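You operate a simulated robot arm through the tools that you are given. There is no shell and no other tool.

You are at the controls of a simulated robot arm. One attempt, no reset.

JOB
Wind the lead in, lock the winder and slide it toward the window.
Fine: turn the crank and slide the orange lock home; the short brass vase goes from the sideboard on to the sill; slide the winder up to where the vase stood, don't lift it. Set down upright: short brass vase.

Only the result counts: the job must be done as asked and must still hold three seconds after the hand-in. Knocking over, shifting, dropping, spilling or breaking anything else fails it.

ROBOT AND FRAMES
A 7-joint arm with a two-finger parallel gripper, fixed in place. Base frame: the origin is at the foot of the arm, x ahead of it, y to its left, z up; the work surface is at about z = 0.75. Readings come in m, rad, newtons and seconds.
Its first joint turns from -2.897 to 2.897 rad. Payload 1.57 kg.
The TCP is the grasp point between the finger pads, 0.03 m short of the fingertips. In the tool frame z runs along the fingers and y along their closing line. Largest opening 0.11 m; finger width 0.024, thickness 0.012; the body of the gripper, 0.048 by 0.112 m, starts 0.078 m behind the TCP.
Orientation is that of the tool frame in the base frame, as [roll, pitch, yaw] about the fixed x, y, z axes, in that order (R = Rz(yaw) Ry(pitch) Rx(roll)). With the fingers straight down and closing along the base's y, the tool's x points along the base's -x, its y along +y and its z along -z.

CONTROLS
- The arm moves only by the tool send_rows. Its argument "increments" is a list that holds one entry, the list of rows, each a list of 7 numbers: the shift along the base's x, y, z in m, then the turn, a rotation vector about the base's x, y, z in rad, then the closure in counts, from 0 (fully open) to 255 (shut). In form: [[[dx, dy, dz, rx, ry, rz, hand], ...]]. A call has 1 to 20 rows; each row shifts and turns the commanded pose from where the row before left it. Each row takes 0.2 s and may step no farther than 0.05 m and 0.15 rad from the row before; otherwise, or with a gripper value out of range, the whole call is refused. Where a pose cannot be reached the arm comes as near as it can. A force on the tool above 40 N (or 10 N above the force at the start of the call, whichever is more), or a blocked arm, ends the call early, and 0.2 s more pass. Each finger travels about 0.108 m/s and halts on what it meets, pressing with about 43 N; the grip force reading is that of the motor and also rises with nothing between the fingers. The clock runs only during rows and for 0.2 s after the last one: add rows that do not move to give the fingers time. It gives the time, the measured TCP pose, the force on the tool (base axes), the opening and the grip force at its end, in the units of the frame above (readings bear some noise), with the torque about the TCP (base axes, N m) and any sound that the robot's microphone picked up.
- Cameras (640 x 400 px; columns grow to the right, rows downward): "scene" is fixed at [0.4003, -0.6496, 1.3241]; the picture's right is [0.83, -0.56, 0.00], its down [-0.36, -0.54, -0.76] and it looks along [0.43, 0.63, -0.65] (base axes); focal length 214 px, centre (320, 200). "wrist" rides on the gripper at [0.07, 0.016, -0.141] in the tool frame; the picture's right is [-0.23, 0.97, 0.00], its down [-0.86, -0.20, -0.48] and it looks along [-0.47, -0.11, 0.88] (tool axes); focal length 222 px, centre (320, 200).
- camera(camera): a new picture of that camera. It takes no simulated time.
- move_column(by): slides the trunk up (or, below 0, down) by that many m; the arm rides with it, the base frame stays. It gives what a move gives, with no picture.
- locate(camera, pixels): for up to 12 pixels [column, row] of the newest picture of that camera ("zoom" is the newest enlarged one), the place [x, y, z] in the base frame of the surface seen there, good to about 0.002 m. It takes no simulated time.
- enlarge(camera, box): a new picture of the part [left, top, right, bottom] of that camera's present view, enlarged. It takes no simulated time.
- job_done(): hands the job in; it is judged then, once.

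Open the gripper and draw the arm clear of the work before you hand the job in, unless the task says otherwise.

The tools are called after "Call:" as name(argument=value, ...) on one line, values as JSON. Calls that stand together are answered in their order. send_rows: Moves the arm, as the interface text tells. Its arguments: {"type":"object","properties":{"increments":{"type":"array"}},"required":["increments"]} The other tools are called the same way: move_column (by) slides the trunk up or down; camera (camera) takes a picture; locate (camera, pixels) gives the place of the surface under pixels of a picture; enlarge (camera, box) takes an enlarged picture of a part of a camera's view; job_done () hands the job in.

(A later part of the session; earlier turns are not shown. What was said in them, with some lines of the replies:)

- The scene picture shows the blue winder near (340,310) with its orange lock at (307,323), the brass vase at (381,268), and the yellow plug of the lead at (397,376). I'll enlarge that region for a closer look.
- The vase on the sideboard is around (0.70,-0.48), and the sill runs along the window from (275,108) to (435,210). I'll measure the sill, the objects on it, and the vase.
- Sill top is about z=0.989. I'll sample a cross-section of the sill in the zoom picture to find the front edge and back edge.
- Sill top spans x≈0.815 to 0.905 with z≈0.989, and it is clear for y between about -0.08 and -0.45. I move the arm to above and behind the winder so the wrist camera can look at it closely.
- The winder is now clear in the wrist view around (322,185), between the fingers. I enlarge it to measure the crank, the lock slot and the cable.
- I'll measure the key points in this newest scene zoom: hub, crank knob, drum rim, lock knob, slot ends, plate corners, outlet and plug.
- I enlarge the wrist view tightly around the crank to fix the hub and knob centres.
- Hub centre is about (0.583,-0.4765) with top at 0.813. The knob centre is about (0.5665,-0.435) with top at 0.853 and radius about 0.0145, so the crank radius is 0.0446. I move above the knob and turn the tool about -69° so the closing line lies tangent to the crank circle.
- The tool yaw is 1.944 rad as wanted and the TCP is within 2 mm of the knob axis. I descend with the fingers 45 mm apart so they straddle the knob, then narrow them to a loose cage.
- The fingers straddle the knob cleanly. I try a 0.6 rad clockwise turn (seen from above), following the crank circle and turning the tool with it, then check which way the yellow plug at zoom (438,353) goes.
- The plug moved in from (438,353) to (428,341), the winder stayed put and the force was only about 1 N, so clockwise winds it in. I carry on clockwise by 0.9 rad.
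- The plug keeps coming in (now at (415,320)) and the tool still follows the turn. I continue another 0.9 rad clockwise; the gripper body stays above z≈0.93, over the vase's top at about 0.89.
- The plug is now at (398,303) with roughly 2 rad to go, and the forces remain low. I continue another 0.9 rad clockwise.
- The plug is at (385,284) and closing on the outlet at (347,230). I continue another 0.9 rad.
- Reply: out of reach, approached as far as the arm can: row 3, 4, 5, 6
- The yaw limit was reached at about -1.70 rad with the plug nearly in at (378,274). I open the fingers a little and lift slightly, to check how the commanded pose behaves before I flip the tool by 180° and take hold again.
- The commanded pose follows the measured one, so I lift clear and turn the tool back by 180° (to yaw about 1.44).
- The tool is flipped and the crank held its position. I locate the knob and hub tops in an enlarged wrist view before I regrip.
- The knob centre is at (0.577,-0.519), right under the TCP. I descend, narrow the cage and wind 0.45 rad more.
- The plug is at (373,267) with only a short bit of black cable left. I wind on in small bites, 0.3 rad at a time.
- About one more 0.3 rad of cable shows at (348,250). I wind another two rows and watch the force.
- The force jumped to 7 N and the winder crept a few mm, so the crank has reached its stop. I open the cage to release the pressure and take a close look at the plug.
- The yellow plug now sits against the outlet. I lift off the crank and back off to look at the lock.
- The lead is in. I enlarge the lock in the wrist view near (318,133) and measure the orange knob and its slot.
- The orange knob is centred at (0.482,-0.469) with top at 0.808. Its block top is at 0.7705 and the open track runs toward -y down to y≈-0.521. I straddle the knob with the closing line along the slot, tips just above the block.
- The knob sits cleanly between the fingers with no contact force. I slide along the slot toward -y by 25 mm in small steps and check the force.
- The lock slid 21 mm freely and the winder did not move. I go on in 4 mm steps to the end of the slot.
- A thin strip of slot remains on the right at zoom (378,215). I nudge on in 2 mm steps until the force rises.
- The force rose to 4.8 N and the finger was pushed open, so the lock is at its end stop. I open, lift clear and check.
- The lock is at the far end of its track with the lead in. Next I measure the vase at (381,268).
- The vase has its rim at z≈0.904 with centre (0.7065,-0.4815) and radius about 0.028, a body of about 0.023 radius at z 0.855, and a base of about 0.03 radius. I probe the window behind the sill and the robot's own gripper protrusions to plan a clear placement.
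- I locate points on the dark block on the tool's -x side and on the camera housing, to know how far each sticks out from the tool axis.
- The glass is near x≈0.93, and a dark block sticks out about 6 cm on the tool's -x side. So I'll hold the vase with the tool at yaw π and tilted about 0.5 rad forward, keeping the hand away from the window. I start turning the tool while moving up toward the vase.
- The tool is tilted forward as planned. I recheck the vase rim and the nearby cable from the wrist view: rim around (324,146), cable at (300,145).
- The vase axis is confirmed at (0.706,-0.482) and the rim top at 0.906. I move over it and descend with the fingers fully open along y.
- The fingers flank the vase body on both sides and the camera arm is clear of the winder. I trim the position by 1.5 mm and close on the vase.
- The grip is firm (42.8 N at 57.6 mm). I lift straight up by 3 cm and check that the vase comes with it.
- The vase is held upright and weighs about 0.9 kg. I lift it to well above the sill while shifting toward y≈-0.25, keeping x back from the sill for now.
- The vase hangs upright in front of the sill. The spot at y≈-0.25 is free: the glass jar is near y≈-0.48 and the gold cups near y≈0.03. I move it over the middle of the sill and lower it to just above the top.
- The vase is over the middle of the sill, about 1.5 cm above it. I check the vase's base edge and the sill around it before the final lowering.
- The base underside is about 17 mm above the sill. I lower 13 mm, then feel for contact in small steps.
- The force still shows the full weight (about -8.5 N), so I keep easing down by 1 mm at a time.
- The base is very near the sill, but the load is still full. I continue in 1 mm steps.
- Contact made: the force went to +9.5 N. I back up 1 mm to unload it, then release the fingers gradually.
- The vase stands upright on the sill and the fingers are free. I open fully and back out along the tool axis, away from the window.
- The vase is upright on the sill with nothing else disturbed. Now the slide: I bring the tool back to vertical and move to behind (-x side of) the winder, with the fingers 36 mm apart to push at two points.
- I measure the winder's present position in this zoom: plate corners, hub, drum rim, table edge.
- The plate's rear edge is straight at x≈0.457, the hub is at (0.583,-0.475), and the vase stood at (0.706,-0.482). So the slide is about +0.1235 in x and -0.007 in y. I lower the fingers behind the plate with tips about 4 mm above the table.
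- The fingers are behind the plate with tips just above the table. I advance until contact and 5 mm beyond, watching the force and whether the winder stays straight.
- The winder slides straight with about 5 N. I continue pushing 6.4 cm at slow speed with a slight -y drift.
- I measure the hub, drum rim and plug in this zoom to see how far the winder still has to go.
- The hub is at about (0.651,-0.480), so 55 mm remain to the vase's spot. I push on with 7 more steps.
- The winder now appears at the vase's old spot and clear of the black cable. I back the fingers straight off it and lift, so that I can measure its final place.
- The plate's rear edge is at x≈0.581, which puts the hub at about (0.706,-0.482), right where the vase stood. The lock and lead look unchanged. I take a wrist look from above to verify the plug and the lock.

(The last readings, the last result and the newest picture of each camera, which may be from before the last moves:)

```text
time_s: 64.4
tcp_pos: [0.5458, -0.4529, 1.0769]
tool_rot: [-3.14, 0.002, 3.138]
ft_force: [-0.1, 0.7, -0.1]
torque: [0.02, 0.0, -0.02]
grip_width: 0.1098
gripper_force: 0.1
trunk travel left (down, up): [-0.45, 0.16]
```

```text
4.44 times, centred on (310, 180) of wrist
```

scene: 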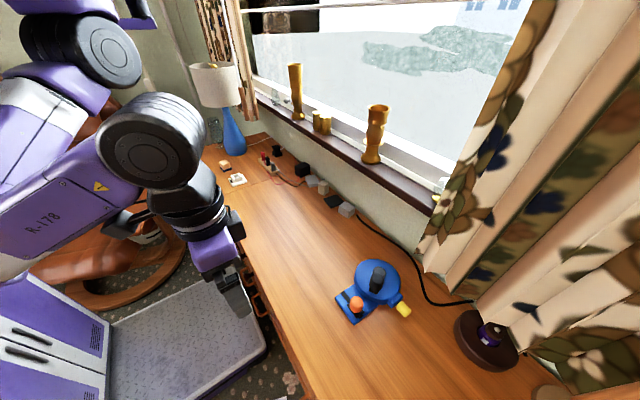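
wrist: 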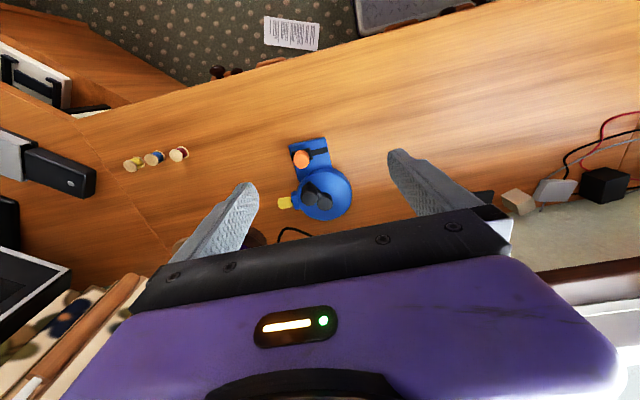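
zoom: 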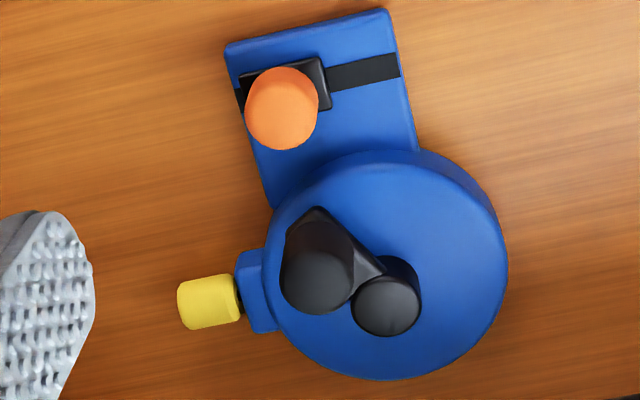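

The lock block now sits at the opposite end of its track, mirroring the start, and the plug is up against the outlet. I check the hub position and the plug gap here.

Call:
locate(camera="zoom", pixels=[[387, 305], [358, 305], [415, 305], [387, 335], [330, 75], [243, 75], [243, 300], [260, 290], [210, 300], [390, 30], [232, 60]])

Call:
enlarge(camera="wrist", box=[276, 185, 316, 220])

Call:
enlarge(camera="scene", box=[270, 50, 450, 215])

```text
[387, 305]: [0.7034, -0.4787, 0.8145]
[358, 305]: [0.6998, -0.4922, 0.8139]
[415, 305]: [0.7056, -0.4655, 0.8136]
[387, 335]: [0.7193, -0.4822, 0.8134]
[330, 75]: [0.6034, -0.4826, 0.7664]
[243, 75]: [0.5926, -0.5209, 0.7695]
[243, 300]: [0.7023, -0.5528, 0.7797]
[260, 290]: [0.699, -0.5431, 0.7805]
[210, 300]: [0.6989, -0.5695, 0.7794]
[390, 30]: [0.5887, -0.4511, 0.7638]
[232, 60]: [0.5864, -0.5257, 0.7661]
```

```text
11.43 times, centred on (296, 202) of wrist
```

zoom: 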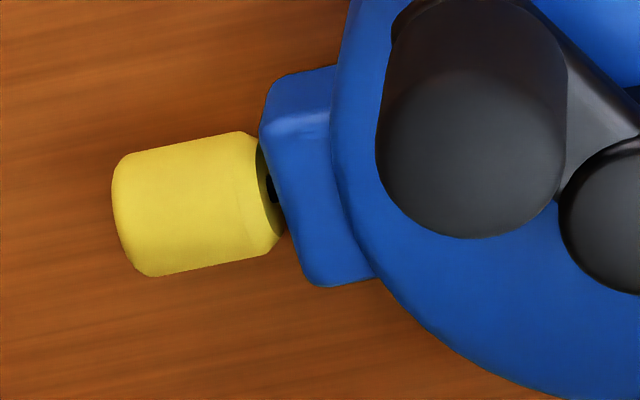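

```text
2.42 times, centred on (360, 132) of scene
```

zoom: 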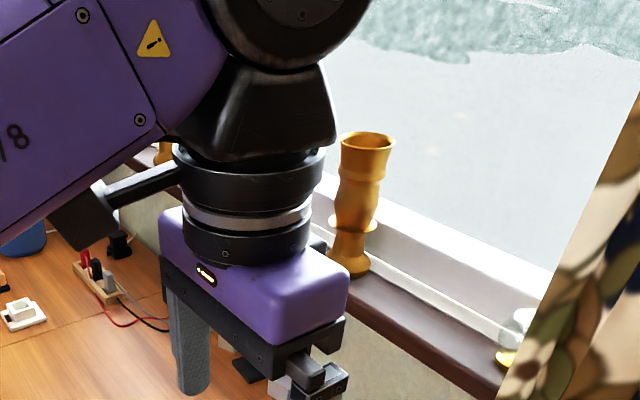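

The hub is at (0.704,-0.479), within about 3 mm of the vase's old spot. The plug is seated, the lock is home, and the vase stands on the sill. I draw the arm back and up to a clear pose.

Call:
send_rows(increments=[[[-0.01, 0.01, 0.03, 0, 0, 0, 0], [-0.02, 0.025, 0.03, 0, 0, 0, 0], [-0.02, 0.03, 0.03, 0, 0, 0, 0], [-0.02, 0.03, 0.03, 0, 0, 0, 0], [-0.02, 0.03, 0.02, 0, 0, 0, 0], [-0.02, 0.03, 0.01, 0, 0, 0, 0], [-0.02, 0.03, 0, 0, 0, 0, 0], [0, 0, 0, 0, 0, 0, 0]]])

Call:
camera(camera="scene")

Call:
enlarge(camera="scene", box=[270, 50, 450, 215])

```text
time_s: 66.2
tcp_pos: [0.4182, -0.2729, 1.224]
tool_rot: [3.119, -0.005, 3.127]
ft_force: [0.7, -0.3, -0.3]
torque: [0.01, -0.01, 0.02]
grip_width: 0.1097
gripper_force: 0.0
trunk travel left (down, up): [-0.45, 0.16]
```

```text
taken
```

scene: 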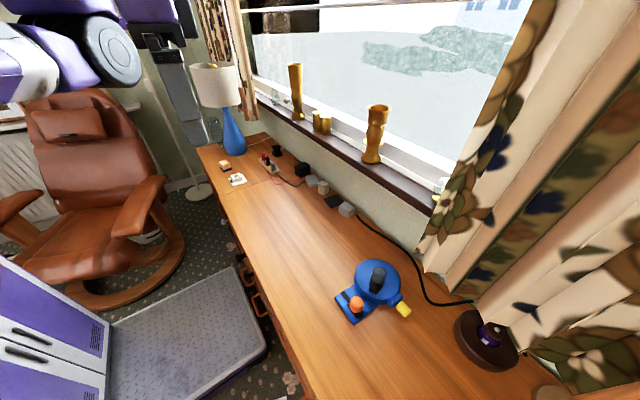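

```text
2.42 times, centred on (360, 132) of scene
```

zoom: 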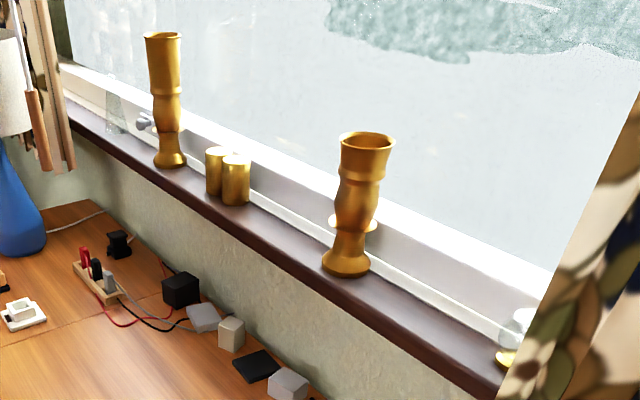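

The final picture shows the vase upright on the sill at (375,135) and the winder locked at the vase's old spot at (375,285). Everything else is where it was, and the arm is clear with the gripper open, so I hand the job in.

Call:
job_done()

```text
The job is handed in.
```

I wound the lead in, locked the winder, put the short brass vase on the sill and slid the winder to where the vase had stood. Then I handed the job in. I don't have the judge's verdict.

- **Lead:** I turned the crank clockwise until it hit its stop. The yellow plug is up against the outlet, with about 2–3 mm of cable still showing.
- **Lock:** the orange lock slid about 3 cm along its track to the end stop.
- **Vase:** it stands upright in the middle of the sill, on the clear stretch between the gold cups and the glass jar.
- **Winder:** I pushed it along the sideboard without lifting it. Its hub is about 3 mm from where the vase stood. It had also crept a few millimetres when the crank hit its stop.

In the last picture everything else was where it started, the gripper was open and the arm was clear of the work.
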